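You operate a simulated robot arm through the tools that you are given. There is no shell and no other tool. Be economical: measure what you need, move in short steps, check, and stop when the job is done.

Carry out the task below with a simulated robot arm. There is one attempt and no reset: what you move stays moved.

JOB
Put things in order on the orange bench top. At the end: the orange cube stands on top of the yellow tin; the green cube is on the grey steel plate; the tapered block from the orange bench top stands where the green cube stood; the blue cube stands on top of the small cream box; whatever was shut is shut again. Leave all else as you found it, and nothing knocked over.

It is judged by the outcome, as a careful person would: the job done as asked, and still so three seconds after it is handed in. It fails if anything else is knocked over, pushed out of place, dropped, spilled or broken.

ROBOT AND FRAMES
A 6-joint arm with a two-finger parallel gripper, fixed in place. Base frame: the origin is at the foot of the arm, x ahead of it, y to its left, z up; the work surface is at about z = 860. Readings come in mm, rad, newtons and seconds.
With the tool pointing down near the work surface it reaches from about 240 to 640 mm from the base axis. Its first joint turns from -1.152 to 1.152 rad. Payload 2.7 kg.
The tool frame sits at the grasp point between the pads (the TCP): z along the fingers, y along the line on which they close. The tips reach 23 mm beyond it. The gripper opens to 94 mm. The fingers are 38 mm wide and 10 mm thick; the gripper's body (54 by 96 mm) begins 39 mm behind the TCP.
Orientation is told as [roll, pitch, yaw] about the base's x, y, z axes, in that order, counted from this pose: with the fingers straight down and closing along the base's y, the tool's x points along the base's -x, its y along +y and its z along -z.

CONTROLS
- The arm moves only by the tool nudge_tool. Its argument "targets" is a list of rows, each an object of numbers (a shift or turn left out is 0, a gripper value left out holds the last): "dx", "dy", "dz": the shift along the base's x, y, z in mm; "wx", "wy", "wz": the turn, a rotation vector about the base's x, y, z in rad. In form: [{"dx": .., "dy": .., "dz": .., "wx": .., "wy": .., "wz": ..}, ...]. A call has 1 to 12 rows; each row is the pose to reach, as a shift and turn from the pose commanded when the call began. "gripper" is the finger opening in mm, from 0 to 94, set as the call begins (left out, the last holds). Rows are played at 5 a second. More than 50 mm and 0.15 rad between two rows, or a gripper value outside its range, and nothing of the call is played. Where a pose cannot be reached the arm comes as near as it can. A force on the tool above 40 N (or 10 N above the force at the start of the call, whichever is more), or a blocked arm, ends the call early, and 0.2 s more pass. The fingers move at their own pace (about 45 mm/s each) and stop on an object; they squeeze with about 41 N. The grip force told is the motor's: it shows also when the fingers shut on nothing. Time passes only in rows, and 0.2 s behind the last, so rows that repeat a pose let the fingers close. The reply holds the time, the measured pose of the TCP, the force on the tool along the base axes, the opening and the grip force, in the units named above and with some noise, with the torque about the TCP (base axes, N m) and any sound that the robot's microphone picked up.
- Cameras (640 x 400 px; columns grow to the right, rows downward): "scene" is fixed at [87.2, -443.3, 1409]; the picture's right is [0.64, -0.76, 0.00], its down [-0.40, -0.34, -0.85] and it looks along [0.65, 0.55, -0.53] (base axes); focal length 322 px, centre (320, 200). "wrist" rides on the gripper at [87, 16, -74] in the tool frame; the picture's right is [-0.18, 0.98, 0.00], its down [-0.58, -0.11, -0.81] and it looks along [-0.79, -0.15, 0.59] (tool axes); focal length 243 px, centre (320, 200). There is no depth. A picture from a camera that has moved, and an enlarged one, comes with that camera's place and axes in the base frame and with its lens.
- grab_frame(camera): a new picture of that camera. The clock stands still meanwhile.
- close_up(camera, box): a new picture of the part [left, top, right, bottom] of that camera's present view, enlarged. The clock stands still meanwhile.
- finish_job(): hands the job in; it is judged then, once.

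Go step by step. Nothing tells you positions but the pictures and the camera data: compare them with the known pose of the tool, close in by small moves and look again before you grip or let go. The budget is 120 turns and 68 pictures, counting those below and the enlarged ones. Unless the task says otherwise, let go and move clear before handing in, and close with one line.

The tools are called after "Emit:" by a JSON object that holds its "api" and its "payload". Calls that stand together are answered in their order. nudge_tool: Moves the arm, as the interface text tells. Its arguments: {"type":"object","properties":{"targets":{"type":"array","items":{"type":"object","properties":{"dx":{"type":"number"},"dy":{"type":"number"},"dz":{"type":"number"},"wx":{"type":"number"},"wy":{"type":"number"},"wz":{"type":"number"}}}},"gripper":{"type":"number"}},"required":["targets"]} The other tools are called the same way: grab_frame (camera) takes a picture; close_up (camera, box) takes an enlarged picture of a part of a camera's view; finish_job () hands the job in.

At the start:

```text
clock: 0.0
tool_pos: [406.7, 7.9, 1184.5]
orientation: [0.002, 0.001, -0.001]
ft_force: [0.4, -0.1, -0.5]
torque: [0.01, 0.0, 0.01]
finger_gap: 93.8
grip_force: 0.1
```

scene: 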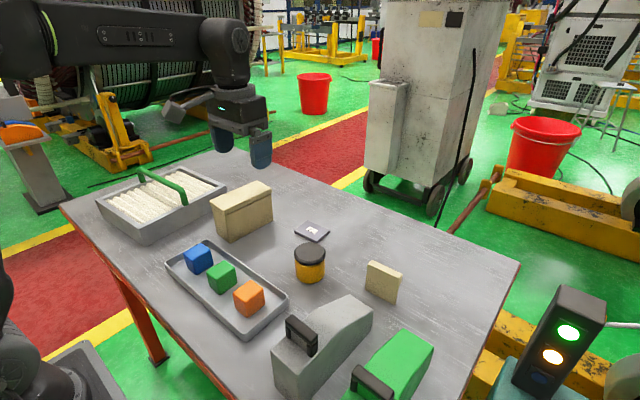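
wrist: 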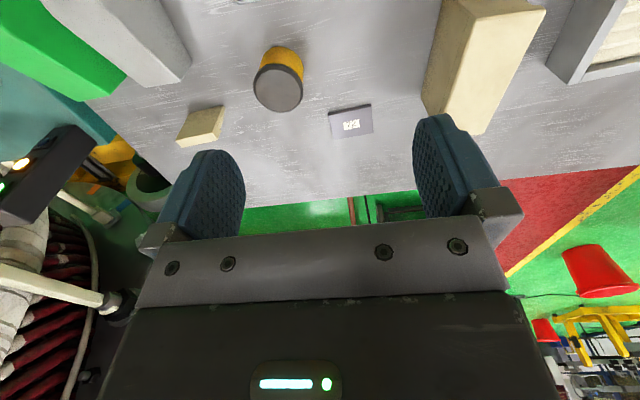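

I see a tray with three cubes, a dark-lidded tin, a small plate, cream objects and two wedge-shaped things. I'll enlarge the view to identify them before moving.

Emit:
{"api": "close_up", "payload": {"camera": "scene", "box": [160, 170, 420, 350]}}

Emit:
{"api": "close_up", "payload": {"camera": "scene", "box": [260, 220, 460, 400]}}

Emit:
{"api": "close_up", "payload": {"camera": "wrist", "box": [0, 0, 640, 220]}}

```text
2.22 times, centred on (290, 260) of scene
camera zoom: at [87.2, -443.3, 1409.0], right [0.64, -0.76, 0.0], down [-0.4, -0.34, -0.85], along [0.65, 0.55, -0.53], focal length 716 px, centre (387, 67)
```

zoom: 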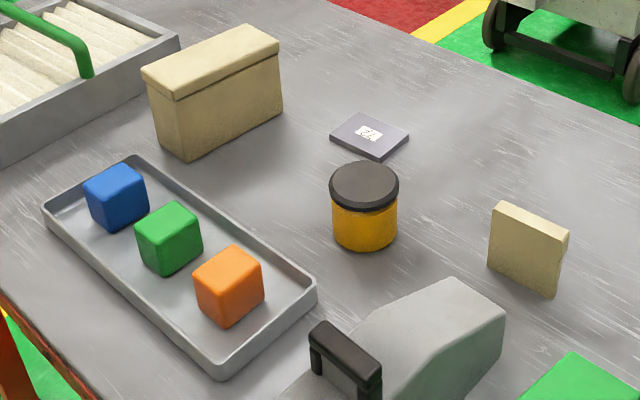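

```text
2.22 times, centred on (360, 310) of scene
camera zoom: at [87.2, -443.3, 1409.0], right [0.64, -0.76, 0.0], down [-0.4, -0.34, -0.85], along [0.65, 0.55, -0.53], focal length 716 px, centre (231, -44)
```

zoom: 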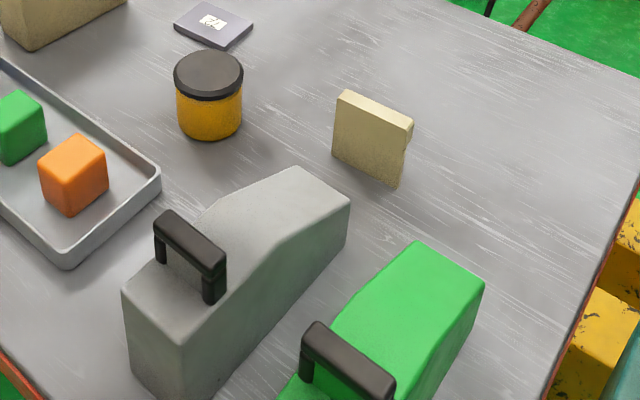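

```text
1.00 times, centred on (320, 110) of wrist (not enlarged: the box is as wide or as high as the picture)
camera zoom: at [320.8, 23.3, 1259.2], right [0.18, 0.98, 0.0], down [0.58, -0.11, 0.81], along [0.79, -0.15, -0.59], focal length 243 px, centre (320, 290)
```

zoom: 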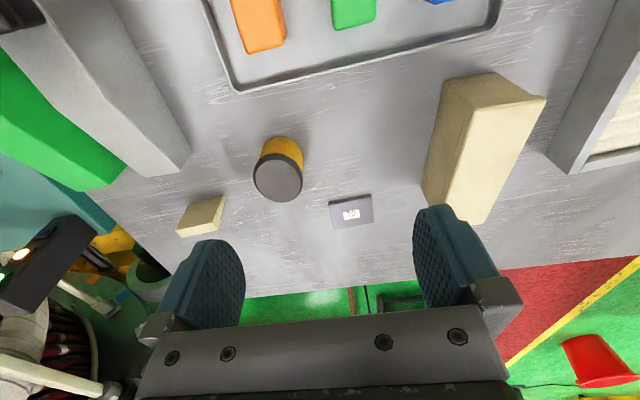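

Cubes lie at about x≈344, y≈151/57/−38 in the tray; the tin is near (491,−72), the plate near (615,31), the cream tapered slab near (546,−232), and the lidded cream box near (520,200). I'll move above the orange cube and look with the wrist camera.

Emit:
{"api": "nudge_tool", "payload": {"targets": [{"dx": -12, "dy": -10, "dz": -38}, {"dx": -24, "dy": -20, "dz": -76}, {"dx": -36, "dy": -30, "dz": -114}, {"dx": -50, "dy": -40, "dz": -150}, {"dx": -62, "dy": -48, "dz": -185}, {"dx": -62, "dy": -48, "dz": -185}], "gripper": 70}}

Emit:
{"api": "grab_frame", "payload": {"camera": "wrist"}}

Emit:
{"api": "grab_frame", "payload": {"camera": "scene"}}

```text
clock: 1.4
tool_pos: [342.7, -39.6, 999.9]
orientation: [0.002, -0.003, 0.0]
ft_force: [0.8, -0.6, 0.6]
torque: [0.01, -0.01, 0.0]
finger_gap: 69.9
grip_force: 0.0
```

```text
62 pictures are left
camera wrist: at [258.1, -24.8, 1074.1], right [0.18, 0.98, 0.0], down [0.58, -0.11, 0.81], along [0.79, -0.15, -0.59], focal length 243 px, centre (320, 200)
```

wrist: 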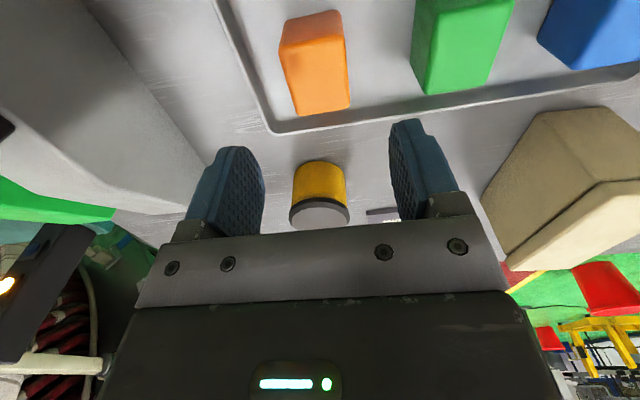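

```text
61 pictures are left
```

scene: 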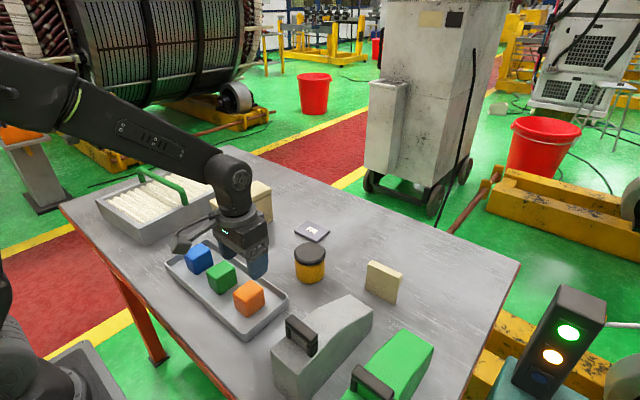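

The gripper is just above the orange cube. I'll enlarge the wrist view to measure the cube edges and its turn.

Emit:
{"api": "close_up", "payload": {"camera": "wrist", "box": [220, 0, 420, 125]}}

Emit:
{"api": "close_up", "payload": {"camera": "scene", "box": [180, 235, 300, 310]}}

```text
3.20 times, centred on (320, 62) of wrist
camera zoom: at [258.1, -24.8, 1074.1], right [0.18, 0.98, 0.0], down [0.58, -0.11, 0.81], along [0.79, -0.15, -0.59], focal length 776 px, centre (320, 640)
```

zoom: 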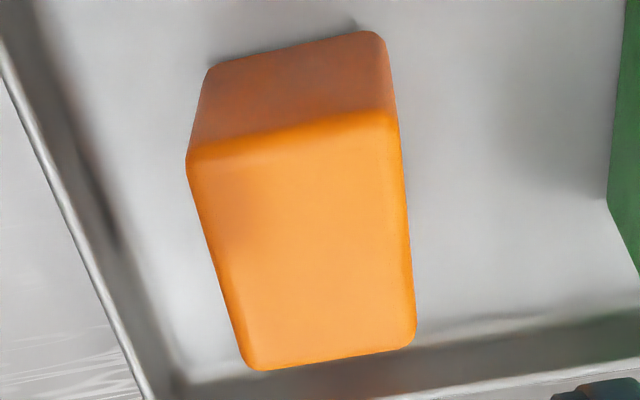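

```text
5.33 times, centred on (240, 272) of scene
camera zoom: at [87.2, -443.3, 1409.0], right [0.64, -0.76, 0.0], down [-0.4, -0.34, -0.85], along [0.65, 0.55, -0.53], focal length 1718 px, centre (747, -187)
```

zoom: 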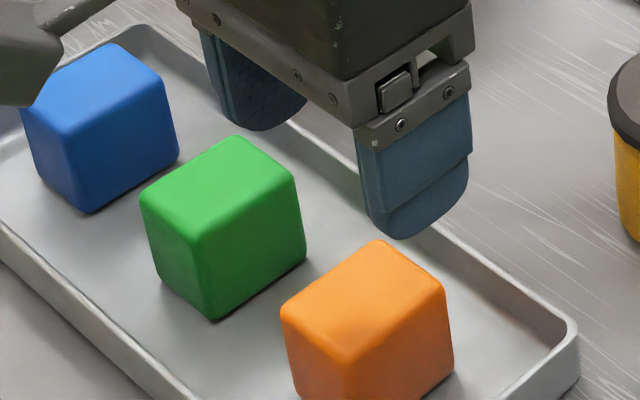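

The orange cube is about 45 mm, squarely aligned, centred near (342, −42.5), top about z 909. I descend around it with the fingers at 64 mm.

Emit:
{"api": "nudge_tool", "payload": {"targets": [{"dy": -3, "dz": -40}, {"dy": -3, "dz": -80}, {"dy": -3, "dz": -105}, {"dy": -3, "dz": -105}], "gripper": 64}}

Emit:
{"api": "grab_frame", "payload": {"camera": "wrist"}}

```text
clock: 2.4
tool_pos: [345.1, -44.7, 895.2]
orientation: [0.002, -0.003, 0.0]
ft_force: [-0.2, 0.4, 0.4]
torque: [0.0, 0.0, 0.02]
finger_gap: 64.0
grip_force: 0.0
```

```text
58 pictures are left
camera wrist: at [259.4, -27.9, 968.9], right [0.18, 0.98, 0.0], down [0.58, -0.11, 0.81], along [0.79, -0.15, -0.59], focal length 243 px, centre (320, 200)
```

wrist: 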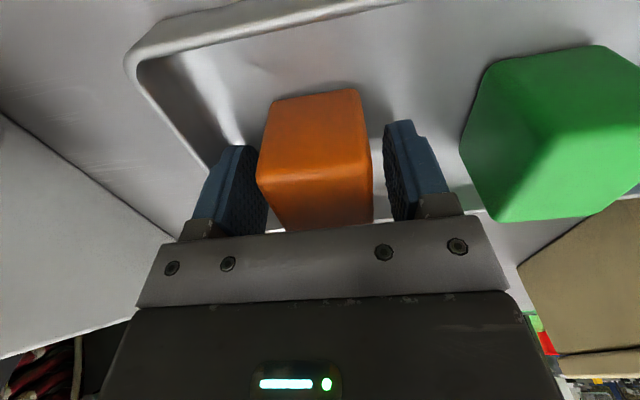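

The cube is centred between the fingers. I close on it.

Emit:
{"api": "nudge_tool", "payload": {"targets": [{}, {}, {}, {}], "gripper": 20}}

```text
clock: 3.4
tool_pos: [346.2, -43.1, 895.4]
orientation: [0.003, 0.002, 0.0]
ft_force: [-0.2, 0.2, -0.8]
torque: [0.04, -0.01, 0.02]
finger_gap: 41.5
grip_force: 40.8
```

Gripped at 41.5 mm. I lift it clear and carry it over the tin at about (490, −71), staying high.

Emit:
{"api": "nudge_tool", "payload": {"targets": [{"dz": 40}, {"dz": 80}, {"dz": 115}, {"dx": 45, "dy": -8, "dz": 115}, {"dx": 90, "dy": -18, "dz": 115}, {"dx": 135, "dy": -27, "dz": 115}, {"dx": 145, "dy": -27, "dz": 100}, {"dx": 145, "dy": -27, "dz": 90}, {"dx": 145, "dy": -27, "dz": 90}]}}

Emit:
{"api": "close_up", "payload": {"camera": "scene", "box": [230, 190, 390, 290]}}

Emit:
{"api": "grab_frame", "payload": {"camera": "wrist"}}

```text
clock: 5.4
tool_pos: [490.3, -70.1, 984.6]
orientation: [0.0, 0.001, 0.002]
ft_force: [-0.4, 1.0, 0.2]
torque: [-0.01, 0.04, 0.0]
finger_gap: 20.1
grip_force: 0.0
```

```text
4.00 times, centred on (310, 240) of scene
camera zoom: at [87.2, -443.3, 1409.0], right [0.64, -0.76, 0.0], down [-0.4, -0.34, -0.85], along [0.65, 0.55, -0.53], focal length 1288 px, centre (360, 40)
```

zoom: 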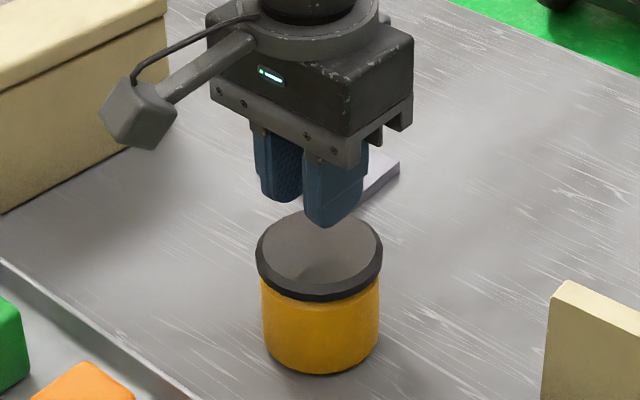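

```text
56 pictures are left
camera wrist: at [403.8, -55.0, 1059.0], right [0.18, 0.98, 0.0], down [0.58, -0.11, 0.81], along [0.79, -0.15, -0.59], focal length 243 px, centre (320, 200)
```

wrist: 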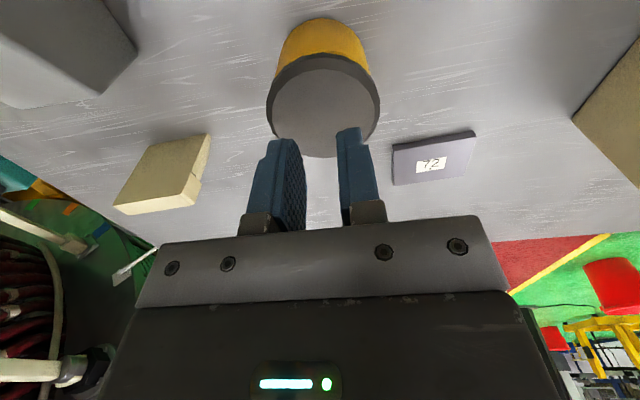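

The cube slipped out of the grip on the lift. I need to see where it lies.

Emit:
{"api": "grab_frame", "payload": {"camera": "scene"}}

Emit:
{"api": "close_up", "payload": {"camera": "scene", "box": [150, 230, 310, 350]}}

```text
55 pictures are left
```

scene: 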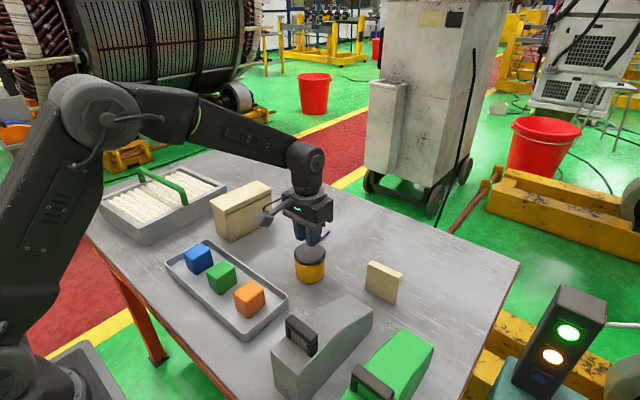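

```text
3.33 times, centred on (230, 290) of scene
camera zoom: at [87.2, -443.3, 1409.0], right [0.64, -0.76, 0.0], down [-0.4, -0.34, -0.85], along [0.65, 0.55, -0.53], focal length 1074 px, centre (620, -100)
```

zoom: 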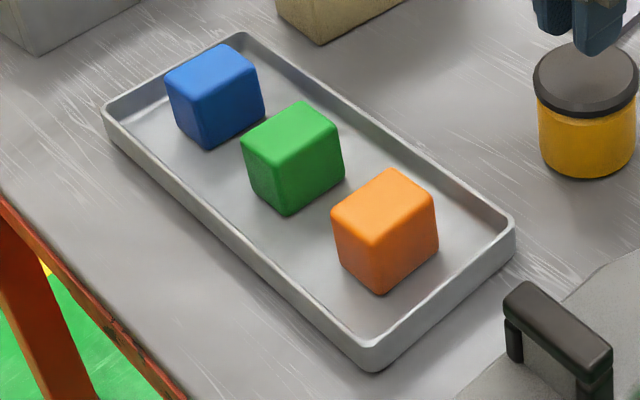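

The orange cube still stands in place in the tray, so it slid out at once. I go back over it, open, and will grip deeper and lift slowly.

Emit:
{"api": "nudge_tool", "payload": {"targets": [{"dz": 25}, {"dx": -45, "dy": 8, "dz": 25}, {"dx": -90, "dy": 18, "dz": 25}, {"dx": -135, "dy": 27, "dz": 20}, {"dx": -147, "dy": 28, "dz": 0}, {"dx": -147, "dy": 28, "dz": -20}, {"dx": -147, "dy": 28, "dz": -20}], "gripper": 64}}

Emit:
{"api": "grab_frame", "payload": {"camera": "wrist"}}

```text
clock: 7.0
tool_pos: [341.8, -43.6, 963.6]
orientation: [0.002, -0.002, -0.002]
ft_force: [0.2, -0.7, 0.2]
torque: [0.03, -0.01, 0.02]
finger_gap: 63.7
grip_force: 0.0
```

```text
53 pictures are left
camera wrist: at [256.8, -26.3, 1039.5], right [0.18, 0.98, 0.0], down [0.58, -0.11, 0.81], along [0.79, -0.15, -0.59], focal length 243 px, centre (320, 200)
```

wrist: 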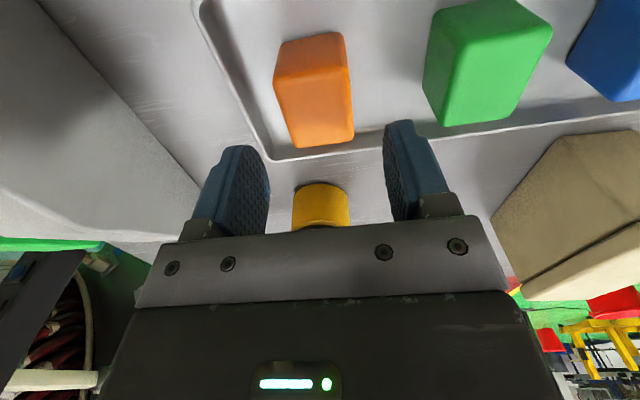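

The cube centre is near (345, −45). I descend to about z 889 there.

Emit:
{"api": "nudge_tool", "payload": {"targets": [{"dx": 2, "dy": -1, "dz": -35}, {"dx": 2, "dy": -1, "dz": -60}, {"dx": 2, "dy": -1, "dz": -68}, {"dx": 2, "dy": -1, "dz": -73}, {"dx": 2, "dy": -1, "dz": -73}]}}

Emit:
{"api": "nudge_tool", "payload": {"targets": [{}, {}, {}, {}, {}], "gripper": 0}}

Emit:
{"api": "nudge_tool", "payload": {"targets": [{"dz": 3}, {"dz": 6}, {"dz": 10}, {"dz": 15}]}}

Emit:
{"api": "grab_frame", "payload": {"camera": "wrist"}}

```text
clock: 8.2
tool_pos: [344.4, -43.7, 891.6]
orientation: [0.002, 0.0, 0.0]
ft_force: [-0.2, 0.6, -0.1]
torque: [-0.04, 0.02, 0.01]
finger_gap: 64.0
grip_force: 0.1
```

```text
clock: 9.4
tool_pos: [345.0, -44.9, 891.9]
orientation: [0.002, 0.0, 0.002]
ft_force: [0.4, 1.1, -0.4]
torque: [0.01, 0.01, 0.02]
finger_gap: 41.5
grip_force: 41.0
```

```text
clock: 10.4
tool_pos: [343.4, -43.0, 906.8]
orientation: [0.002, -0.002, -0.001]
ft_force: [0.6, 0.5, 0.1]
torque: [0.01, 0.01, -0.01]
finger_gap: 41.8
grip_force: 40.5
```

```text
52 pictures are left
camera wrist: at [258.7, -28.0, 981.3], right [0.18, 0.98, 0.0], down [0.58, -0.11, 0.81], along [0.79, -0.15, -0.59], focal length 243 px, centre (320, 200)
```

wrist: 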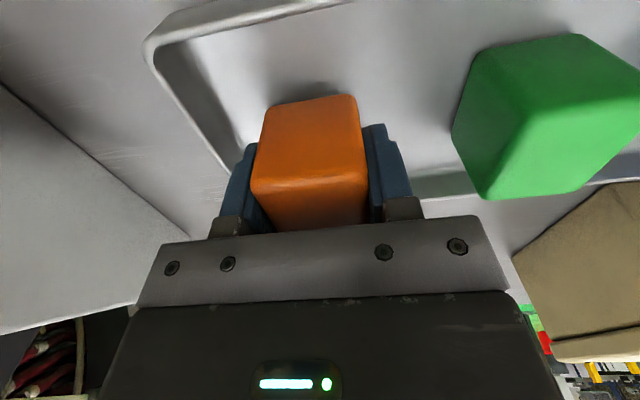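

The cube seems to be rising with the fingers this time. I lift on slowly and check again.

Emit:
{"api": "nudge_tool", "payload": {"targets": [{"dz": 8}, {"dz": 16}, {"dz": 24}, {"dz": 32}, {"dz": 40}, {"dz": 48}], "gripper": 0}}

Emit:
{"api": "grab_frame", "payload": {"camera": "scene"}}

```text
clock: 11.8
tool_pos: [344.7, -44.0, 955.3]
orientation: [0.002, -0.003, 0.0]
ft_force: [0.8, 1.1, -1.4]
torque: [-0.01, -0.02, -0.03]
finger_gap: 41.4
grip_force: 40.5
```

```text
51 pictures are left
```

scene: 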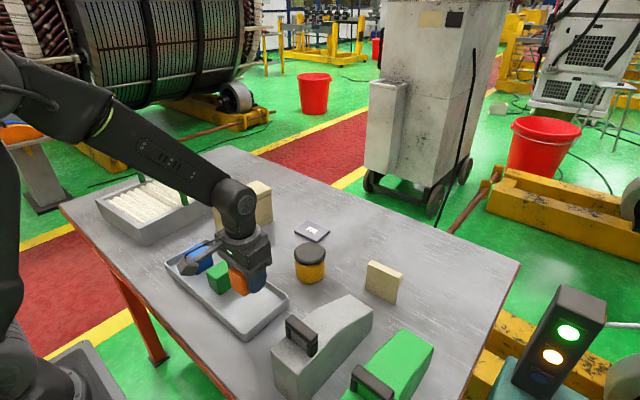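

It is held. I raise a bit more and carry it gently to the tin.

Emit:
{"api": "nudge_tool", "payload": {"targets": [{"dz": 10}, {"dz": 25}, {"dx": 10, "dy": -2, "dz": 35}, {"dx": 28, "dy": -5, "dz": 35}, {"dx": 46, "dy": -8, "dz": 35}, {"dx": 64, "dy": -11, "dz": 35}, {"dx": 82, "dy": -14, "dz": 35}, {"dx": 100, "dy": -18, "dz": 35}, {"dx": 118, "dy": -21, "dz": 35}, {"dx": 134, "dy": -24, "dz": 35}, {"dx": 145, "dy": -26, "dz": 35}, {"dx": 145, "dy": -26, "dz": 35}]}}

Emit:
{"api": "close_up", "payload": {"camera": "scene", "box": [230, 190, 390, 290]}}

Emit:
{"api": "grab_frame", "payload": {"camera": "wrist"}}

```text
clock: 14.4
tool_pos: [489.6, -69.0, 989.8]
orientation: [0.002, 0.0, -0.001]
ft_force: [-0.5, 0.0, -0.1]
torque: [-0.01, 0.01, -0.05]
finger_gap: 41.5
grip_force: 41.7
```

```text
4.00 times, centred on (310, 240) of scene
camera zoom: at [87.3, -443.3, 1409.0], right [0.64, -0.76, 0.0], down [-0.4, -0.34, -0.85], along [0.65, 0.55, -0.53], focal length 1288 px, centre (360, 40)
```

zoom: 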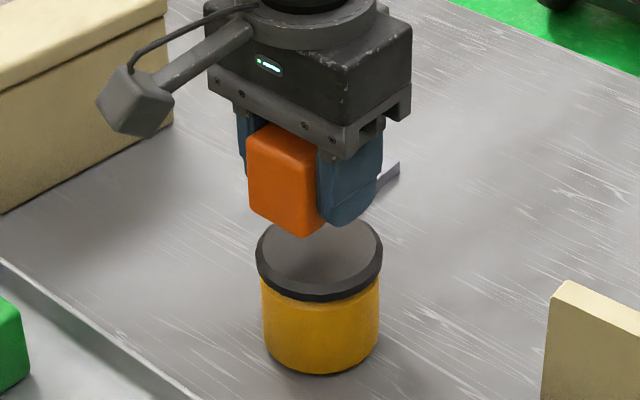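

```text
49 pictures are left
camera wrist: at [404.2, -53.5, 1064.5], right [0.18, 0.98, 0.0], down [0.58, -0.11, 0.81], along [0.79, -0.15, -0.59], focal length 243 px, centre (320, 200)
```

wrist: 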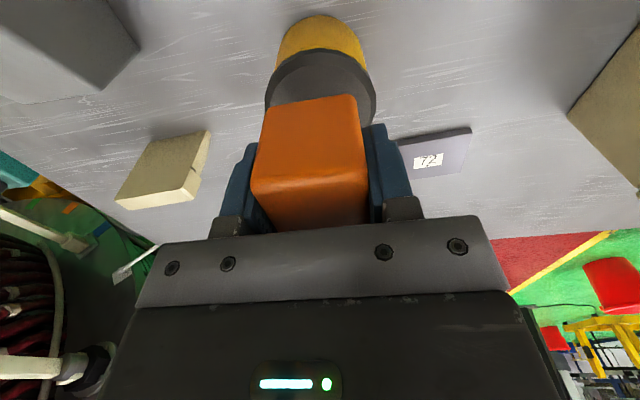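

Lid centre triangulates to about (492, −70), top z≈926; the cube bottom is ~28 mm below the TCP. I lower to just above contact, then creep.

Emit:
{"api": "nudge_tool", "payload": {"targets": [{"dx": 3, "dy": -1, "dz": -10}, {"dx": 3, "dy": -1, "dz": -20}, {"dx": 3, "dy": -1, "dz": -27}, {"dx": 3, "dy": -1, "dz": -31}, {"dx": 3, "dy": -1, "dz": -31}]}}

Emit:
{"api": "close_up", "payload": {"camera": "scene", "box": [270, 210, 350, 290]}}

```text
clock: 15.6
tool_pos: [492.1, -70.1, 959.0]
orientation: [0.002, 0.0, 0.001]
ft_force: [0.0, 0.0, -1.7]
torque: [-0.01, 0.01, 0.03]
finger_gap: 41.5
grip_force: 41.5
```

```text
5.00 times, centred on (310, 250) of scene
camera zoom: at [87.2, -443.3, 1409.0], right [0.64, -0.76, 0.0], down [-0.4, -0.34, -0.85], along [0.65, 0.55, -0.53], focal length 1610 px, centre (370, -50)
```

zoom: 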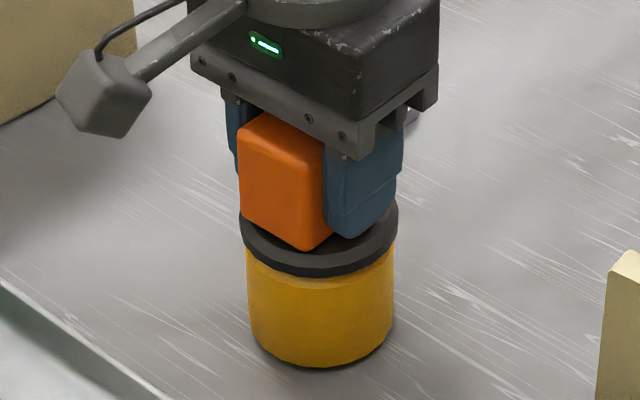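

The cube is slightly left of centre by the picture; I shift (+3, −2) and creep down.

Emit:
{"api": "nudge_tool", "payload": {"targets": [{"dx": 2, "dy": -1}, {"dx": 3, "dy": -2}, {"dx": 3, "dy": -2, "dz": -1}, {"dx": 3, "dy": -2, "dz": -2}, {"dx": 3, "dy": -2, "dz": -3}]}}

Emit:
{"api": "close_up", "payload": {"camera": "scene", "box": [290, 230, 340, 270]}}

```text
clock: 16.8
tool_pos: [495.2, -72.3, 956.9]
orientation: [-0.001, -0.002, 0.0]
ft_force: [-0.7, 1.3, 2.9]
torque: [-0.06, 0.14, -0.04]
finger_gap: 41.2
grip_force: 40.7
```

```text
10.00 times, centred on (315, 250) of scene
camera zoom: at [87.2, -443.3, 1409.0], right [0.64, -0.76, 0.0], down [-0.4, -0.34, -0.85], along [0.65, 0.55, -0.53], focal length 3221 px, centre (370, -300)
```

zoom: 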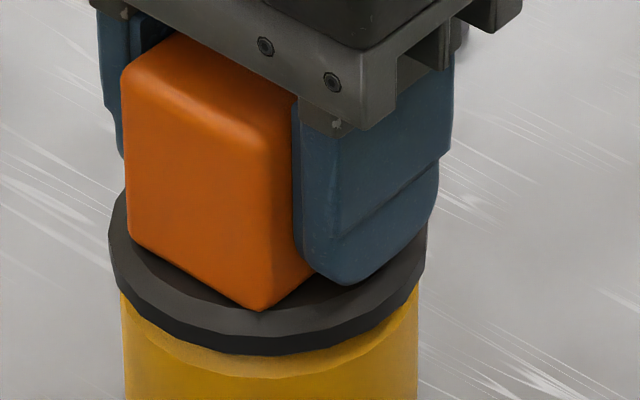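

Light contact is felt and the cube sits well inside the lid. I lower 1 mm more and release.

Emit:
{"api": "nudge_tool", "payload": {"targets": [{"dz": -1}, {"dz": -1}]}}

Emit:
{"api": "nudge_tool", "payload": {"targets": [{}, {}, {}], "gripper": 60}}

Emit:
{"api": "nudge_tool", "payload": {"targets": [{"dz": 10}, {"dz": 30}, {"dz": 60}, {"dz": 90}, {"dz": 90}]}}

Emit:
{"api": "grab_frame", "payload": {"camera": "scene"}}

Emit:
{"api": "grab_frame", "payload": {"camera": "wrist"}}

```text
clock: 17.4
tool_pos: [494.8, -73.0, 955.9]
orientation: [0.001, 0.001, 0.001]
ft_force: [-5.3, 2.5, 15.1]
torque: [0.04, 0.39, -0.02]
finger_gap: 41.5
grip_force: 41.0
```

```text
clock: 18.2
tool_pos: [496.0, -73.2, 955.8]
orientation: [0.003, 0.0, 0.001]
ft_force: [-0.1, 0.0, 0.3]
torque: [-0.02, 0.02, -0.03]
finger_gap: 59.8
grip_force: 0.1
```

```text
clock: 19.4
tool_pos: [494.6, -73.3, 1046.2]
orientation: [0.001, 0.0, -0.001]
ft_force: [-0.6, 0.9, -0.1]
torque: [0.02, -0.03, -0.03]
finger_gap: 60.3
grip_force: 0.0
```

```text
46 pictures are left
```

scene: 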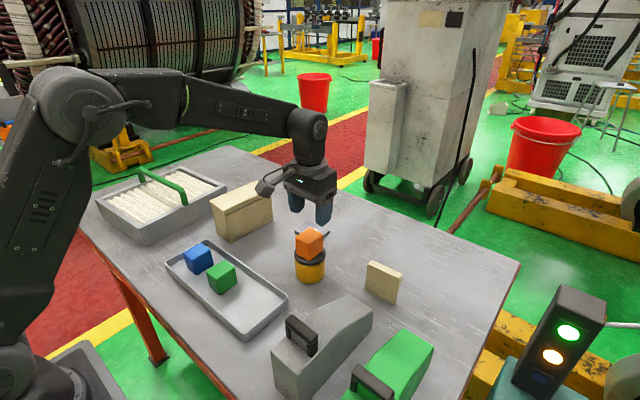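

```text
45 pictures are left
camera wrist: at [409.8, -57.1, 1119.9], right [0.18, 0.98, 0.0], down [0.58, -0.11, 0.81], along [0.79, -0.15, -0.59], focal length 243 px, centre (320, 200)
```

wrist: 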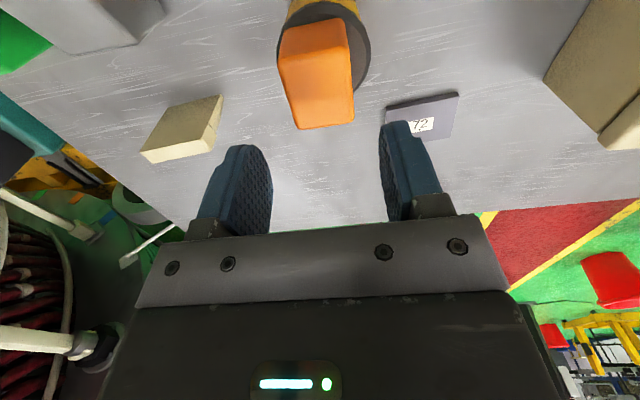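

Orange cube stands on the tin. Next I move above the green cube, around (345, 50).

Emit:
{"api": "nudge_tool", "payload": {"targets": [{"dx": -30, "dy": 24}, {"dx": -60, "dy": 48}, {"dx": -90, "dy": 72}, {"dx": -120, "dy": 97}, {"dx": -150, "dy": 122}, {"dx": -150, "dy": 122, "dz": -40}, {"dx": -150, "dy": 122, "dz": -70}, {"dx": -150, "dy": 122, "dz": -70}], "gripper": 70}}

Emit:
{"api": "close_up", "payload": {"camera": "wrist", "box": [200, 0, 440, 150]}}

```text
clock: 21.2
tool_pos: [345.3, 49.3, 974.7]
orientation: [0.002, -0.001, -0.001]
ft_force: [0.4, -0.1, -0.4]
torque: [0.03, -0.01, 0.0]
finger_gap: 70.0
grip_force: 0.2
```

```text
2.67 times, centred on (320, 75) of wrist
camera zoom: at [260.5, 65.5, 1048.6], right [0.18, 0.98, 0.0], down [0.58, -0.11, 0.81], along [0.79, -0.15, -0.59], focal length 647 px, centre (320, 533)
```

zoom: 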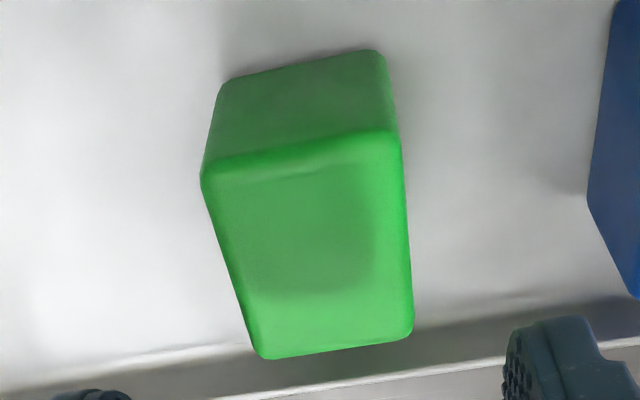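

Green cube is centred near (344, 49), square to the axes. I descend, grip and lift slowly.

Emit:
{"api": "nudge_tool", "payload": {"targets": [{"dz": -35}, {"dz": -65}, {"dz": -77}, {"dz": -83}, {"dz": -83}], "gripper": 64}}

Emit:
{"api": "nudge_tool", "payload": {"targets": [{}, {}, {}, {}, {}], "gripper": 0}}

Emit:
{"api": "nudge_tool", "payload": {"targets": [{"dz": 3}, {"dz": 6}, {"dz": 10}, {"dz": 18}, {"dz": 26}, {"dz": 36}, {"dz": 46}, {"dz": 58}, {"dz": 70}]}}

Emit:
{"api": "grab_frame", "payload": {"camera": "scene"}}

```text
clock: 22.4
tool_pos: [345.5, 49.1, 890.6]
orientation: [0.001, -0.001, 0.001]
ft_force: [0.8, 0.1, 1.1]
torque: [0.02, 0.01, -0.01]
finger_gap: 63.9
grip_force: 0.1
```

```text
clock: 23.6
tool_pos: [345.8, 48.5, 891.2]
orientation: [0.001, 0.0, 0.001]
ft_force: [0.6, -0.8, -0.4]
torque: [-0.01, -0.02, 0.01]
finger_gap: 41.4
grip_force: 41.3
```

```text
clock: 25.6
tool_pos: [346.1, 48.1, 962.6]
orientation: [0.002, 0.0, 0.001]
ft_force: [0.1, 0.2, -1.0]
torque: [-0.02, 0.0, 0.02]
finger_gap: 41.5
grip_force: 41.0
```

```text
43 pictures are left
```

scene: 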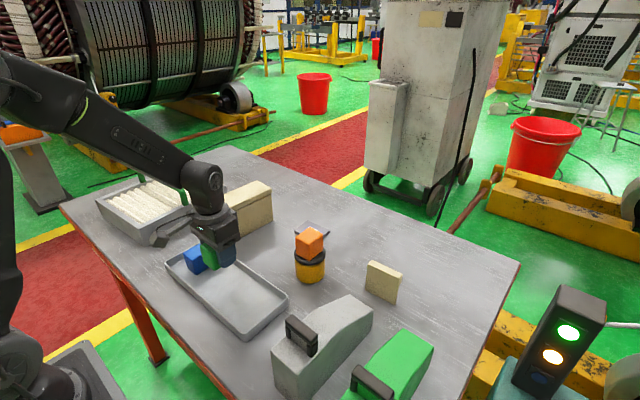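

Green is held. I carry it toward the plate at about (614, 33), passing clear of the tin and box.

Emit:
{"api": "nudge_tool", "payload": {"targets": [{"dx": 10, "dy": 0}, {"dx": 32, "dy": -1}, {"dx": 56, "dy": -2}, {"dx": 80, "dy": -4}, {"dx": 104, "dy": -6}, {"dx": 128, "dy": -8}, {"dx": 152, "dy": -10}, {"dx": 176, "dy": -12}, {"dx": 200, "dy": -13}, {"dx": 224, "dy": -14}, {"dx": 238, "dy": -15}, {"dx": 238, "dy": -15}]}}

Emit:
{"api": "grab_frame", "payload": {"camera": "wrist"}}

Emit:
{"api": "close_up", "payload": {"camera": "scene", "box": [250, 160, 380, 260]}}

```text
clock: 28.2
tool_pos: [583.2, 34.6, 962.4]
orientation: [0.002, 0.0, -0.001]
ft_force: [0.1, -0.2, -1.0]
torque: [-0.01, -0.03, 0.03]
finger_gap: 41.3
grip_force: 41.6
```

```text
42 pictures are left
camera wrist: at [497.8, 50.3, 1036.3], right [0.18, 0.98, 0.0], down [0.58, -0.11, 0.81], along [0.79, -0.15, -0.59], focal length 243 px, centre (320, 200)
```

wrist: 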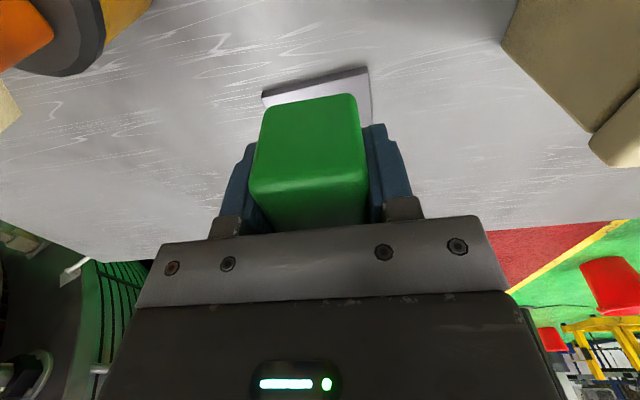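

```text
4.00 times, centred on (315, 210) of scene
camera zoom: at [87.3, -443.3, 1409.0], right [0.64, -0.76, 0.0], down [-0.4, -0.34, -0.85], along [0.65, 0.55, -0.53], focal length 1288 px, centre (340, 160)
```

zoom: 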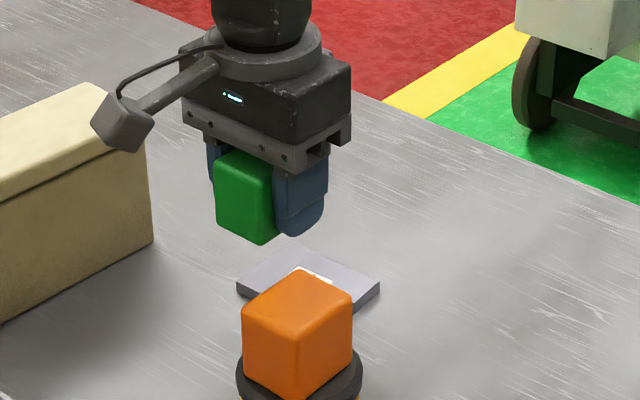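

The plate's corners work out to a centre of about (616, 31), top z≈868. I move over it and lower to ~905, then check.

Emit:
{"api": "nudge_tool", "payload": {"targets": [{"dx": 10, "dy": -1}, {"dx": 24, "dy": -3}, {"dx": 33, "dy": -4}, {"dx": 33, "dy": -4, "dz": -15}, {"dx": 33, "dy": -4, "dz": -35}, {"dx": 33, "dy": -4, "dz": -50}, {"dx": 33, "dy": -4, "dz": -57}, {"dx": 33, "dy": -4, "dz": -57}]}}

Emit:
{"api": "close_up", "payload": {"camera": "wrist", "box": [220, 40, 420, 240]}}

Emit:
{"api": "close_up", "payload": {"camera": "scene", "box": [270, 180, 370, 250]}}

```text
clock: 30.0
tool_pos: [616.0, 30.6, 905.6]
orientation: [0.001, -0.001, 0.0]
ft_force: [-0.5, 0.0, -1.1]
torque: [0.02, 0.01, -0.02]
finger_gap: 41.3
grip_force: 40.9
```

```text
2.00 times, centred on (320, 140) of wrist
camera zoom: at [530.9, 46.3, 979.6], right [0.18, 0.98, 0.0], down [0.58, -0.11, 0.81], along [0.79, -0.15, -0.59], focal length 485 px, centre (320, 320)
```

zoom: 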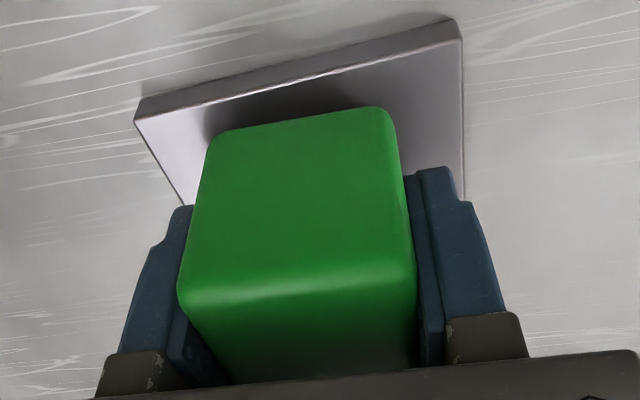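

```text
5.71 times, centred on (320, 215) of scene
camera zoom: at [87.2, -443.3, 1409.0], right [0.64, -0.76, 0.0], down [-0.4, -0.34, -0.85], along [0.65, 0.55, -0.53], focal length 1841 px, centre (320, 114)
```

zoom: 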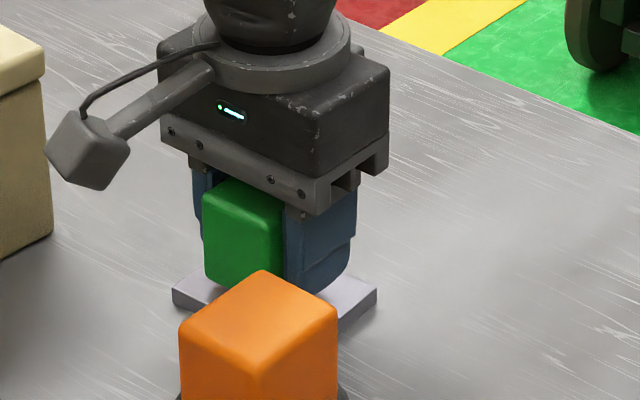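

The cube is over the middle of the plate with margin all round. I creep down to contact.

Emit:
{"api": "nudge_tool", "payload": {"targets": [{"dz": -2}, {"dz": -4}, {"dz": -5}, {"dz": -6}, {"dz": -6}]}}

```text
clock: 31.2
tool_pos: [616.5, 29.9, 899.4]
orientation: [0.002, 0.001, 0.0]
ft_force: [-0.2, 0.6, -0.4]
torque: [0.01, -0.05, 0.03]
finger_gap: 41.6
grip_force: 41.1
```

No contact yet at 899; I creep on millimetre by millimetre.

Emit:
{"api": "nudge_tool", "payload": {"targets": [{"dz": -1}, {"dz": -1}]}}

Emit:
{"api": "nudge_tool", "payload": {"targets": [{"dz": -1}, {"dz": -1}]}}

Emit:
{"api": "nudge_tool", "payload": {"targets": [{"dz": -1}, {"dz": -1}]}}

```text
clock: 31.8
tool_pos: [617.2, 29.8, 899.2]
orientation: [0.002, 0.001, -0.001]
ft_force: [0.4, 0.0, -0.1]
torque: [0.03, 0.02, -0.03]
finger_gap: 41.6
grip_force: 41.0
```

```text
clock: 32.4
tool_pos: [615.8, 30.3, 897.7]
orientation: [0.002, 0.001, 0.001]
ft_force: [-0.4, -0.4, -1.9]
torque: [-0.01, 0.01, 0.04]
finger_gap: 41.7
grip_force: 41.3
```

```text
clock: 33.0
tool_pos: [617.0, 29.4, 895.6]
orientation: [0.003, -0.001, 0.001]
ft_force: [-0.6, -0.1, -1.1]
torque: [-0.02, -0.01, 0.04]
finger_gap: 41.4
grip_force: 41.3
```

Emit:
{"api": "nudge_tool", "payload": {"targets": [{"dz": -1}, {"dz": -1}]}}

Emit:
{"api": "close_up", "payload": {"camera": "wrist", "box": [220, 40, 420, 240]}}

```text
clock: 33.6
tool_pos: [615.4, 29.8, 895.2]
orientation: [0.001, -0.002, 0.0]
ft_force: [-0.2, 0.2, -0.6]
torque: [0.01, 0.01, 0.0]
finger_gap: 41.6
grip_force: 40.3
```

```text
2.00 times, centred on (320, 140) of wrist
camera zoom: at [530.9, 46.2, 969.4], right [0.18, 0.98, 0.0], down [0.58, -0.11, 0.81], along [0.79, -0.15, -0.59], focal length 485 px, centre (320, 320)
```

zoom: 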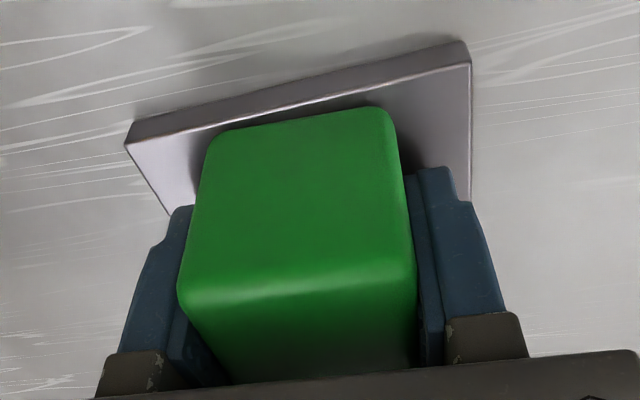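

Margin at the near edge is still several mm. I continue the creep.

Emit:
{"api": "nudge_tool", "payload": {"targets": [{"dz": -1}, {"dz": -1}]}}

Emit:
{"api": "nudge_tool", "payload": {"targets": [{"dz": -1}, {"dz": -1}]}}

```text
clock: 34.2
tool_pos: [616.2, 29.7, 894.8]
orientation: [0.001, -0.003, 0.001]
ft_force: [-2.1, 0.5, 5.6]
torque: [0.0, 0.16, -0.01]
finger_gap: 41.4
grip_force: 41.2
```

```text
clock: 34.8
tool_pos: [617.0, 30.5, 896.0]
orientation: [0.0, -0.004, 0.0]
ft_force: [-5.1, 0.1, 19.1]
torque: [-0.01, 0.53, 0.01]
finger_gap: 41.6
grip_force: 40.9
```

Contact is made. I release gently and rise.

Emit:
{"api": "nudge_tool", "payload": {"targets": [{"dz": 1}, {"dz": 1}, {"dz": 1}], "gripper": 60}}

Emit:
{"api": "nudge_tool", "payload": {"targets": [{"dz": 10}, {"dz": 30}, {"dz": 65}, {"dz": 100}, {"dz": 100}]}}

Emit:
{"api": "close_up", "payload": {"camera": "scene", "box": [160, 170, 420, 350]}}

Emit:
{"api": "grab_frame", "payload": {"camera": "wrist"}}

```text
clock: 35.6
tool_pos: [615.4, 29.6, 894.1]
orientation: [-0.001, 0.003, 0.0]
ft_force: [0.3, -0.1, -0.2]
torque: [0.02, -0.03, 0.0]
finger_gap: 59.7
grip_force: 0.0
```

```text
clock: 36.8
tool_pos: [616.5, 30.7, 995.0]
orientation: [0.001, 0.0, 0.001]
ft_force: [1.1, -0.1, -0.2]
torque: [0.01, 0.02, -0.01]
finger_gap: 60.1
grip_force: 0.1
```

```text
2.22 times, centred on (290, 260) of scene
camera zoom: at [87.2, -443.3, 1409.0], right [0.64, -0.76, 0.0], down [-0.4, -0.34, -0.85], along [0.65, 0.55, -0.53], focal length 716 px, centre (387, 67)
```

zoom: 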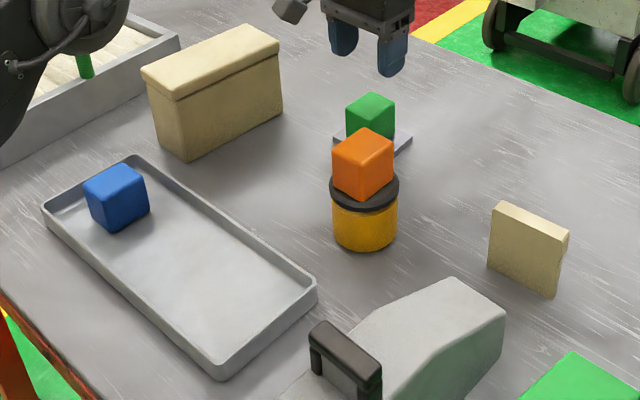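

```text
36 pictures are left
camera wrist: at [530.1, 46.2, 1068.0], right [0.18, 0.98, 0.0], down [0.58, -0.11, 0.81], along [0.79, -0.15, -0.59], focal length 243 px, centre (320, 200)
```

wrist: 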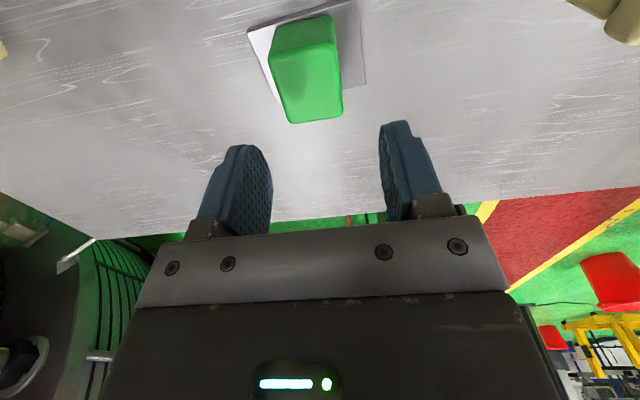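

Green cube sits on the plate. Now I raise and go look at the tapered block near (546, −232).

Emit:
{"api": "nudge_tool", "payload": {"targets": [{"dz": 35}, {"dx": -10, "dy": -40, "dz": 40}, {"dx": -20, "dy": -80, "dz": 40}, {"dx": -30, "dy": -120, "dz": 40}, {"dx": -45, "dy": -160, "dz": 40}, {"dx": -60, "dy": -200, "dz": 35}, {"dx": -75, "dy": -240, "dz": 25}, {"dx": -85, "dy": -258, "dz": 5}, {"dx": -85, "dy": -258, "dz": 5}]}}

Emit:
{"api": "grab_frame", "payload": {"camera": "wrist"}}

Emit:
{"api": "close_up", "payload": {"camera": "scene", "box": [330, 230, 450, 320]}}

```text
clock: 38.8
tool_pos: [531.2, -227.8, 998.7]
orientation: [0.001, -0.002, 0.0]
ft_force: [0.4, -0.7, 0.1]
torque: [-0.02, 0.0, 0.02]
finger_gap: 60.0
grip_force: 0.1
```

```text
35 pictures are left
camera wrist: at [445.5, -211.1, 1072.8], right [0.18, 0.98, 0.0], down [0.58, -0.11, 0.81], along [0.79, -0.15, -0.59], focal length 243 px, centre (320, 200)
```

wrist: 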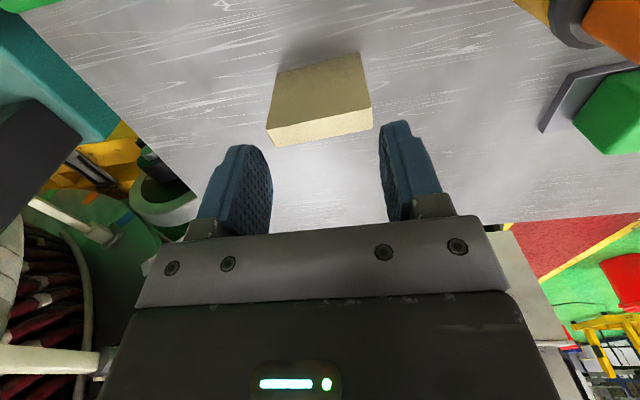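

```text
4.44 times, centred on (390, 275) of scene
camera zoom: at [87.2, -443.3, 1409.0], right [0.64, -0.77, 0.0], down [-0.4, -0.34, -0.85], along [0.65, 0.55, -0.53], focal length 1432 px, centre (9, -133)
```

zoom: 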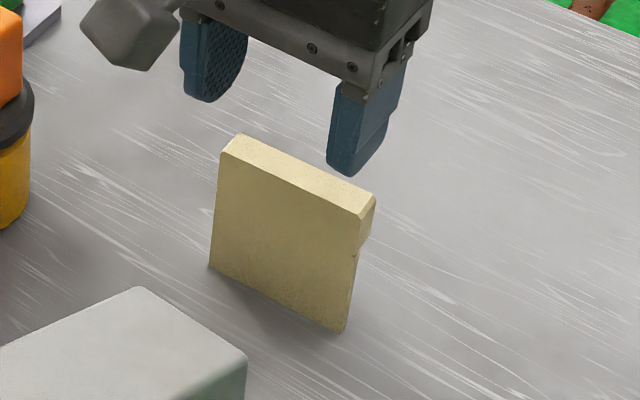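

I see the block's broad face and top. I'll enlarge to understand its shape and orientation.

Emit:
{"api": "close_up", "payload": {"camera": "wrist", "box": [240, 30, 400, 160]}}

Emit:
{"api": "close_up", "payload": {"camera": "scene", "box": [360, 255, 410, 310]}}

```text
3.08 times, centred on (320, 95) of wrist
camera zoom: at [445.5, -211.1, 1072.8], right [0.18, 0.98, 0.0], down [0.58, -0.11, 0.81], along [0.79, -0.15, -0.59], focal length 746 px, centre (320, 523)
```

zoom: 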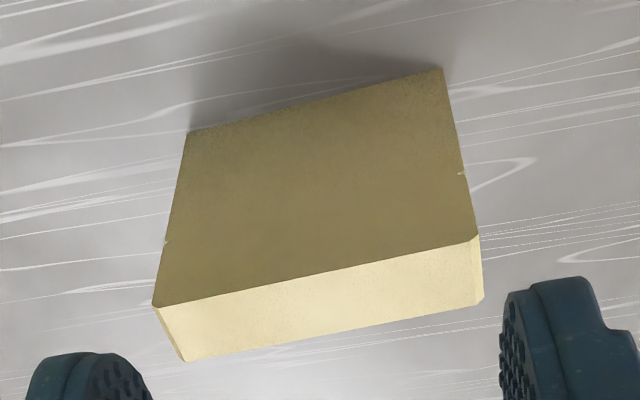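

```text
7.27 times, centred on (385, 282) of scene
camera zoom: at [87.2, -443.3, 1409.0], right [0.64, -0.77, 0.0], down [-0.4, -0.34, -0.85], along [0.65, 0.55, -0.53], focal length 2343 px, centre (-153, -400)
```

zoom: 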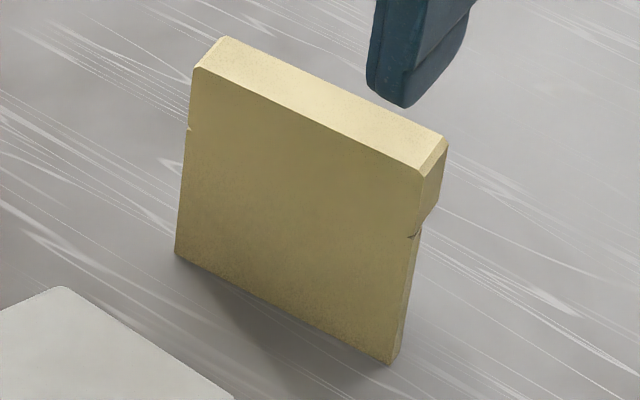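

It's a slab about 71 wide (y), 16 thick at the top, 77 high, standing at x≈541–557, y≈−267…−196. Its side profile looks tapered; I turn the wrist by 90° to view that side before choosing a grip.

Emit:
{"api": "nudge_tool", "payload": {"targets": [{"dz": 10, "wz": 0.14}, {"dz": 10, "wz": 0.28}, {"dz": 10, "wz": 0.42}, {"dz": 10, "wz": 0.56}, {"dz": 10, "wz": 0.7}, {"dz": 10, "wz": 0.84}, {"dz": 10, "wz": 0.98}, {"dz": 10, "wz": 1.12}, {"dx": 5, "dz": 5, "wz": 1.26}, {"dx": 10, "dy": -15, "dz": 0, "wz": 1.4}, {"dx": 15, "dy": -30, "dz": -5, "wz": 1.53}, {"dx": 15, "dy": -30, "dz": -10, "wz": 1.57}]}}

Emit:
{"api": "grab_frame", "payload": {"camera": "wrist"}}

```text
clock: 41.4
tool_pos: [546.4, -259.3, 989.1]
orientation: [0.003, 0.0, 1.573]
ft_force: [-0.4, -0.8, 0.8]
torque: [0.01, -0.04, -0.01]
finger_gap: 60.1
grip_force: 0.0
```

```text
31 pictures are left
camera wrist: at [531.4, -345.0, 1063.5], right [-0.98, 0.18, 0.0], down [0.11, 0.58, 0.81], along [0.15, 0.79, -0.59], focal length 243 px, centre (320, 200)
```

wrist: 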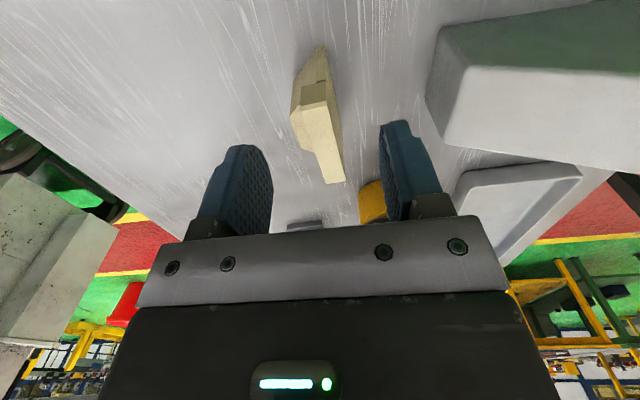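

Emit:
{"api": "close_up", "payload": {"camera": "wrist", "box": [250, 30, 390, 200]}}

```text
2.35 times, centred on (320, 115) of wrist
camera zoom: at [531.4, -345.0, 1063.5], right [-0.98, 0.18, 0.0], down [0.11, 0.58, 0.81], along [0.15, 0.79, -0.59], focal length 571 px, centre (320, 400)
```

zoom: 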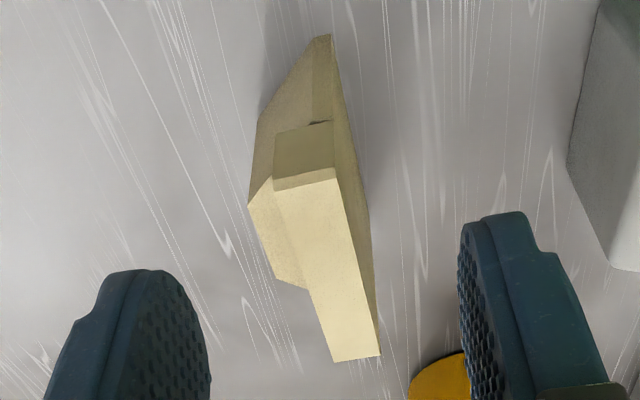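

The block has a tapered bulge on its far (+x) side. I turn the wrist further to see that back side.

Emit:
{"api": "nudge_tool", "payload": {"targets": [{"wz": 0.14}, {"wz": 0.28}, {"wz": 0.42}, {"wz": 0.56}, {"wz": 0.7}, {"wz": 0.84}, {"wz": 0.84}]}}

Emit:
{"api": "close_up", "payload": {"camera": "wrist", "box": [200, 0, 440, 200]}}

```text
clock: 43.0
tool_pos: [546.1, -258.2, 990.0]
orientation: [0.002, -0.001, 2.412]
ft_force: [0.4, 0.2, -0.7]
torque: [0.02, 0.01, 0.0]
finger_gap: 59.7
grip_force: 0.0
```

```text
2.00 times, centred on (320, 100) of wrist
camera zoom: at [601.2, -327.7, 1063.4], right [-0.79, -0.61, 0.0], down [-0.36, 0.47, 0.81], along [-0.49, 0.64, -0.59], focal length 485 px, centre (320, 400)
```

zoom: 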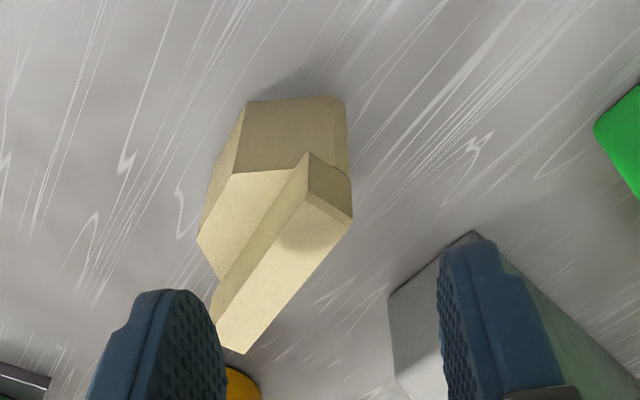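

Now it is clear: a tapered body about 45 mm high (x 541–573) with a 16 mm fin on top (z 907–937), yawed about 0.05 rad. I'll grip the fin across its thickness; fin centre ≈ (548, −232.5).

Emit:
{"api": "nudge_tool", "payload": {"targets": [{"wz": -0.14}, {"wz": -0.28}, {"wz": -0.42}, {"dy": 8, "wz": -0.56}, {"dx": 1, "dy": 16, "wz": -0.7}, {"dx": 2, "dy": 26, "wz": -0.787}, {"dx": 2, "dy": 26, "dz": -20, "wz": -0.787}, {"dx": 2, "dy": 26, "dz": -20, "wz": -0.787}], "gripper": 50}}

Emit:
{"api": "grab_frame", "payload": {"camera": "wrist"}}

Emit:
{"api": "close_up", "payload": {"camera": "scene", "box": [330, 215, 450, 315]}}

```text
clock: 44.8
tool_pos: [546.7, -230.8, 967.5]
orientation: [0.002, 0.001, 1.621]
ft_force: [0.2, -0.9, 0.1]
torque: [-0.01, 0.01, 0.02]
finger_gap: 49.8
grip_force: 0.1
```

```text
28 pictures are left
camera wrist: at [537.3, -319.2, 1043.3], right [-0.99, 0.13, 0.0], down [0.08, 0.59, 0.81], along [0.11, 0.8, -0.59], focal length 243 px, centre (320, 200)
```

wrist: 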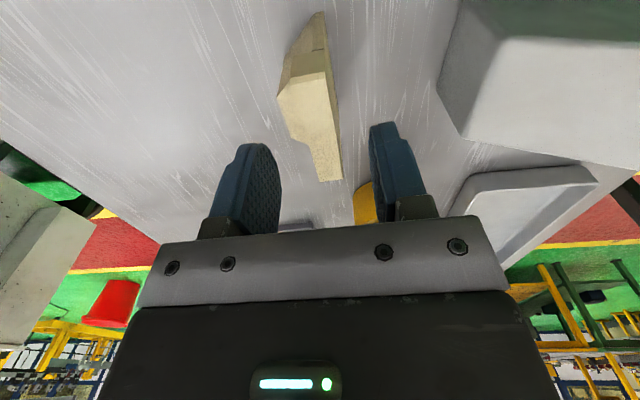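

```text
4.00 times, centred on (390, 265) of scene
camera zoom: at [87.2, -443.3, 1409.0], right [0.64, -0.76, 0.0], down [-0.4, -0.34, -0.85], along [0.65, 0.55, -0.53], focal length 1288 px, centre (40, -60)
```

zoom: 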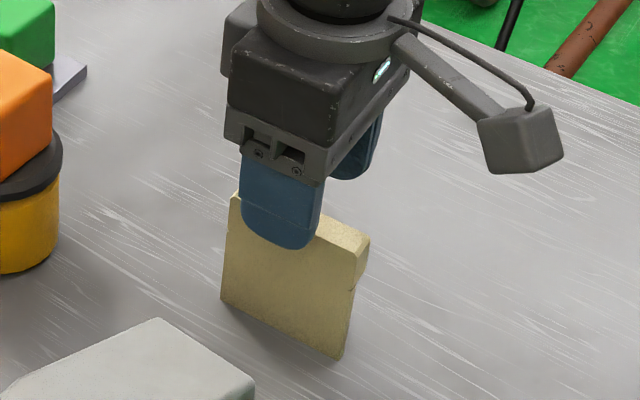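

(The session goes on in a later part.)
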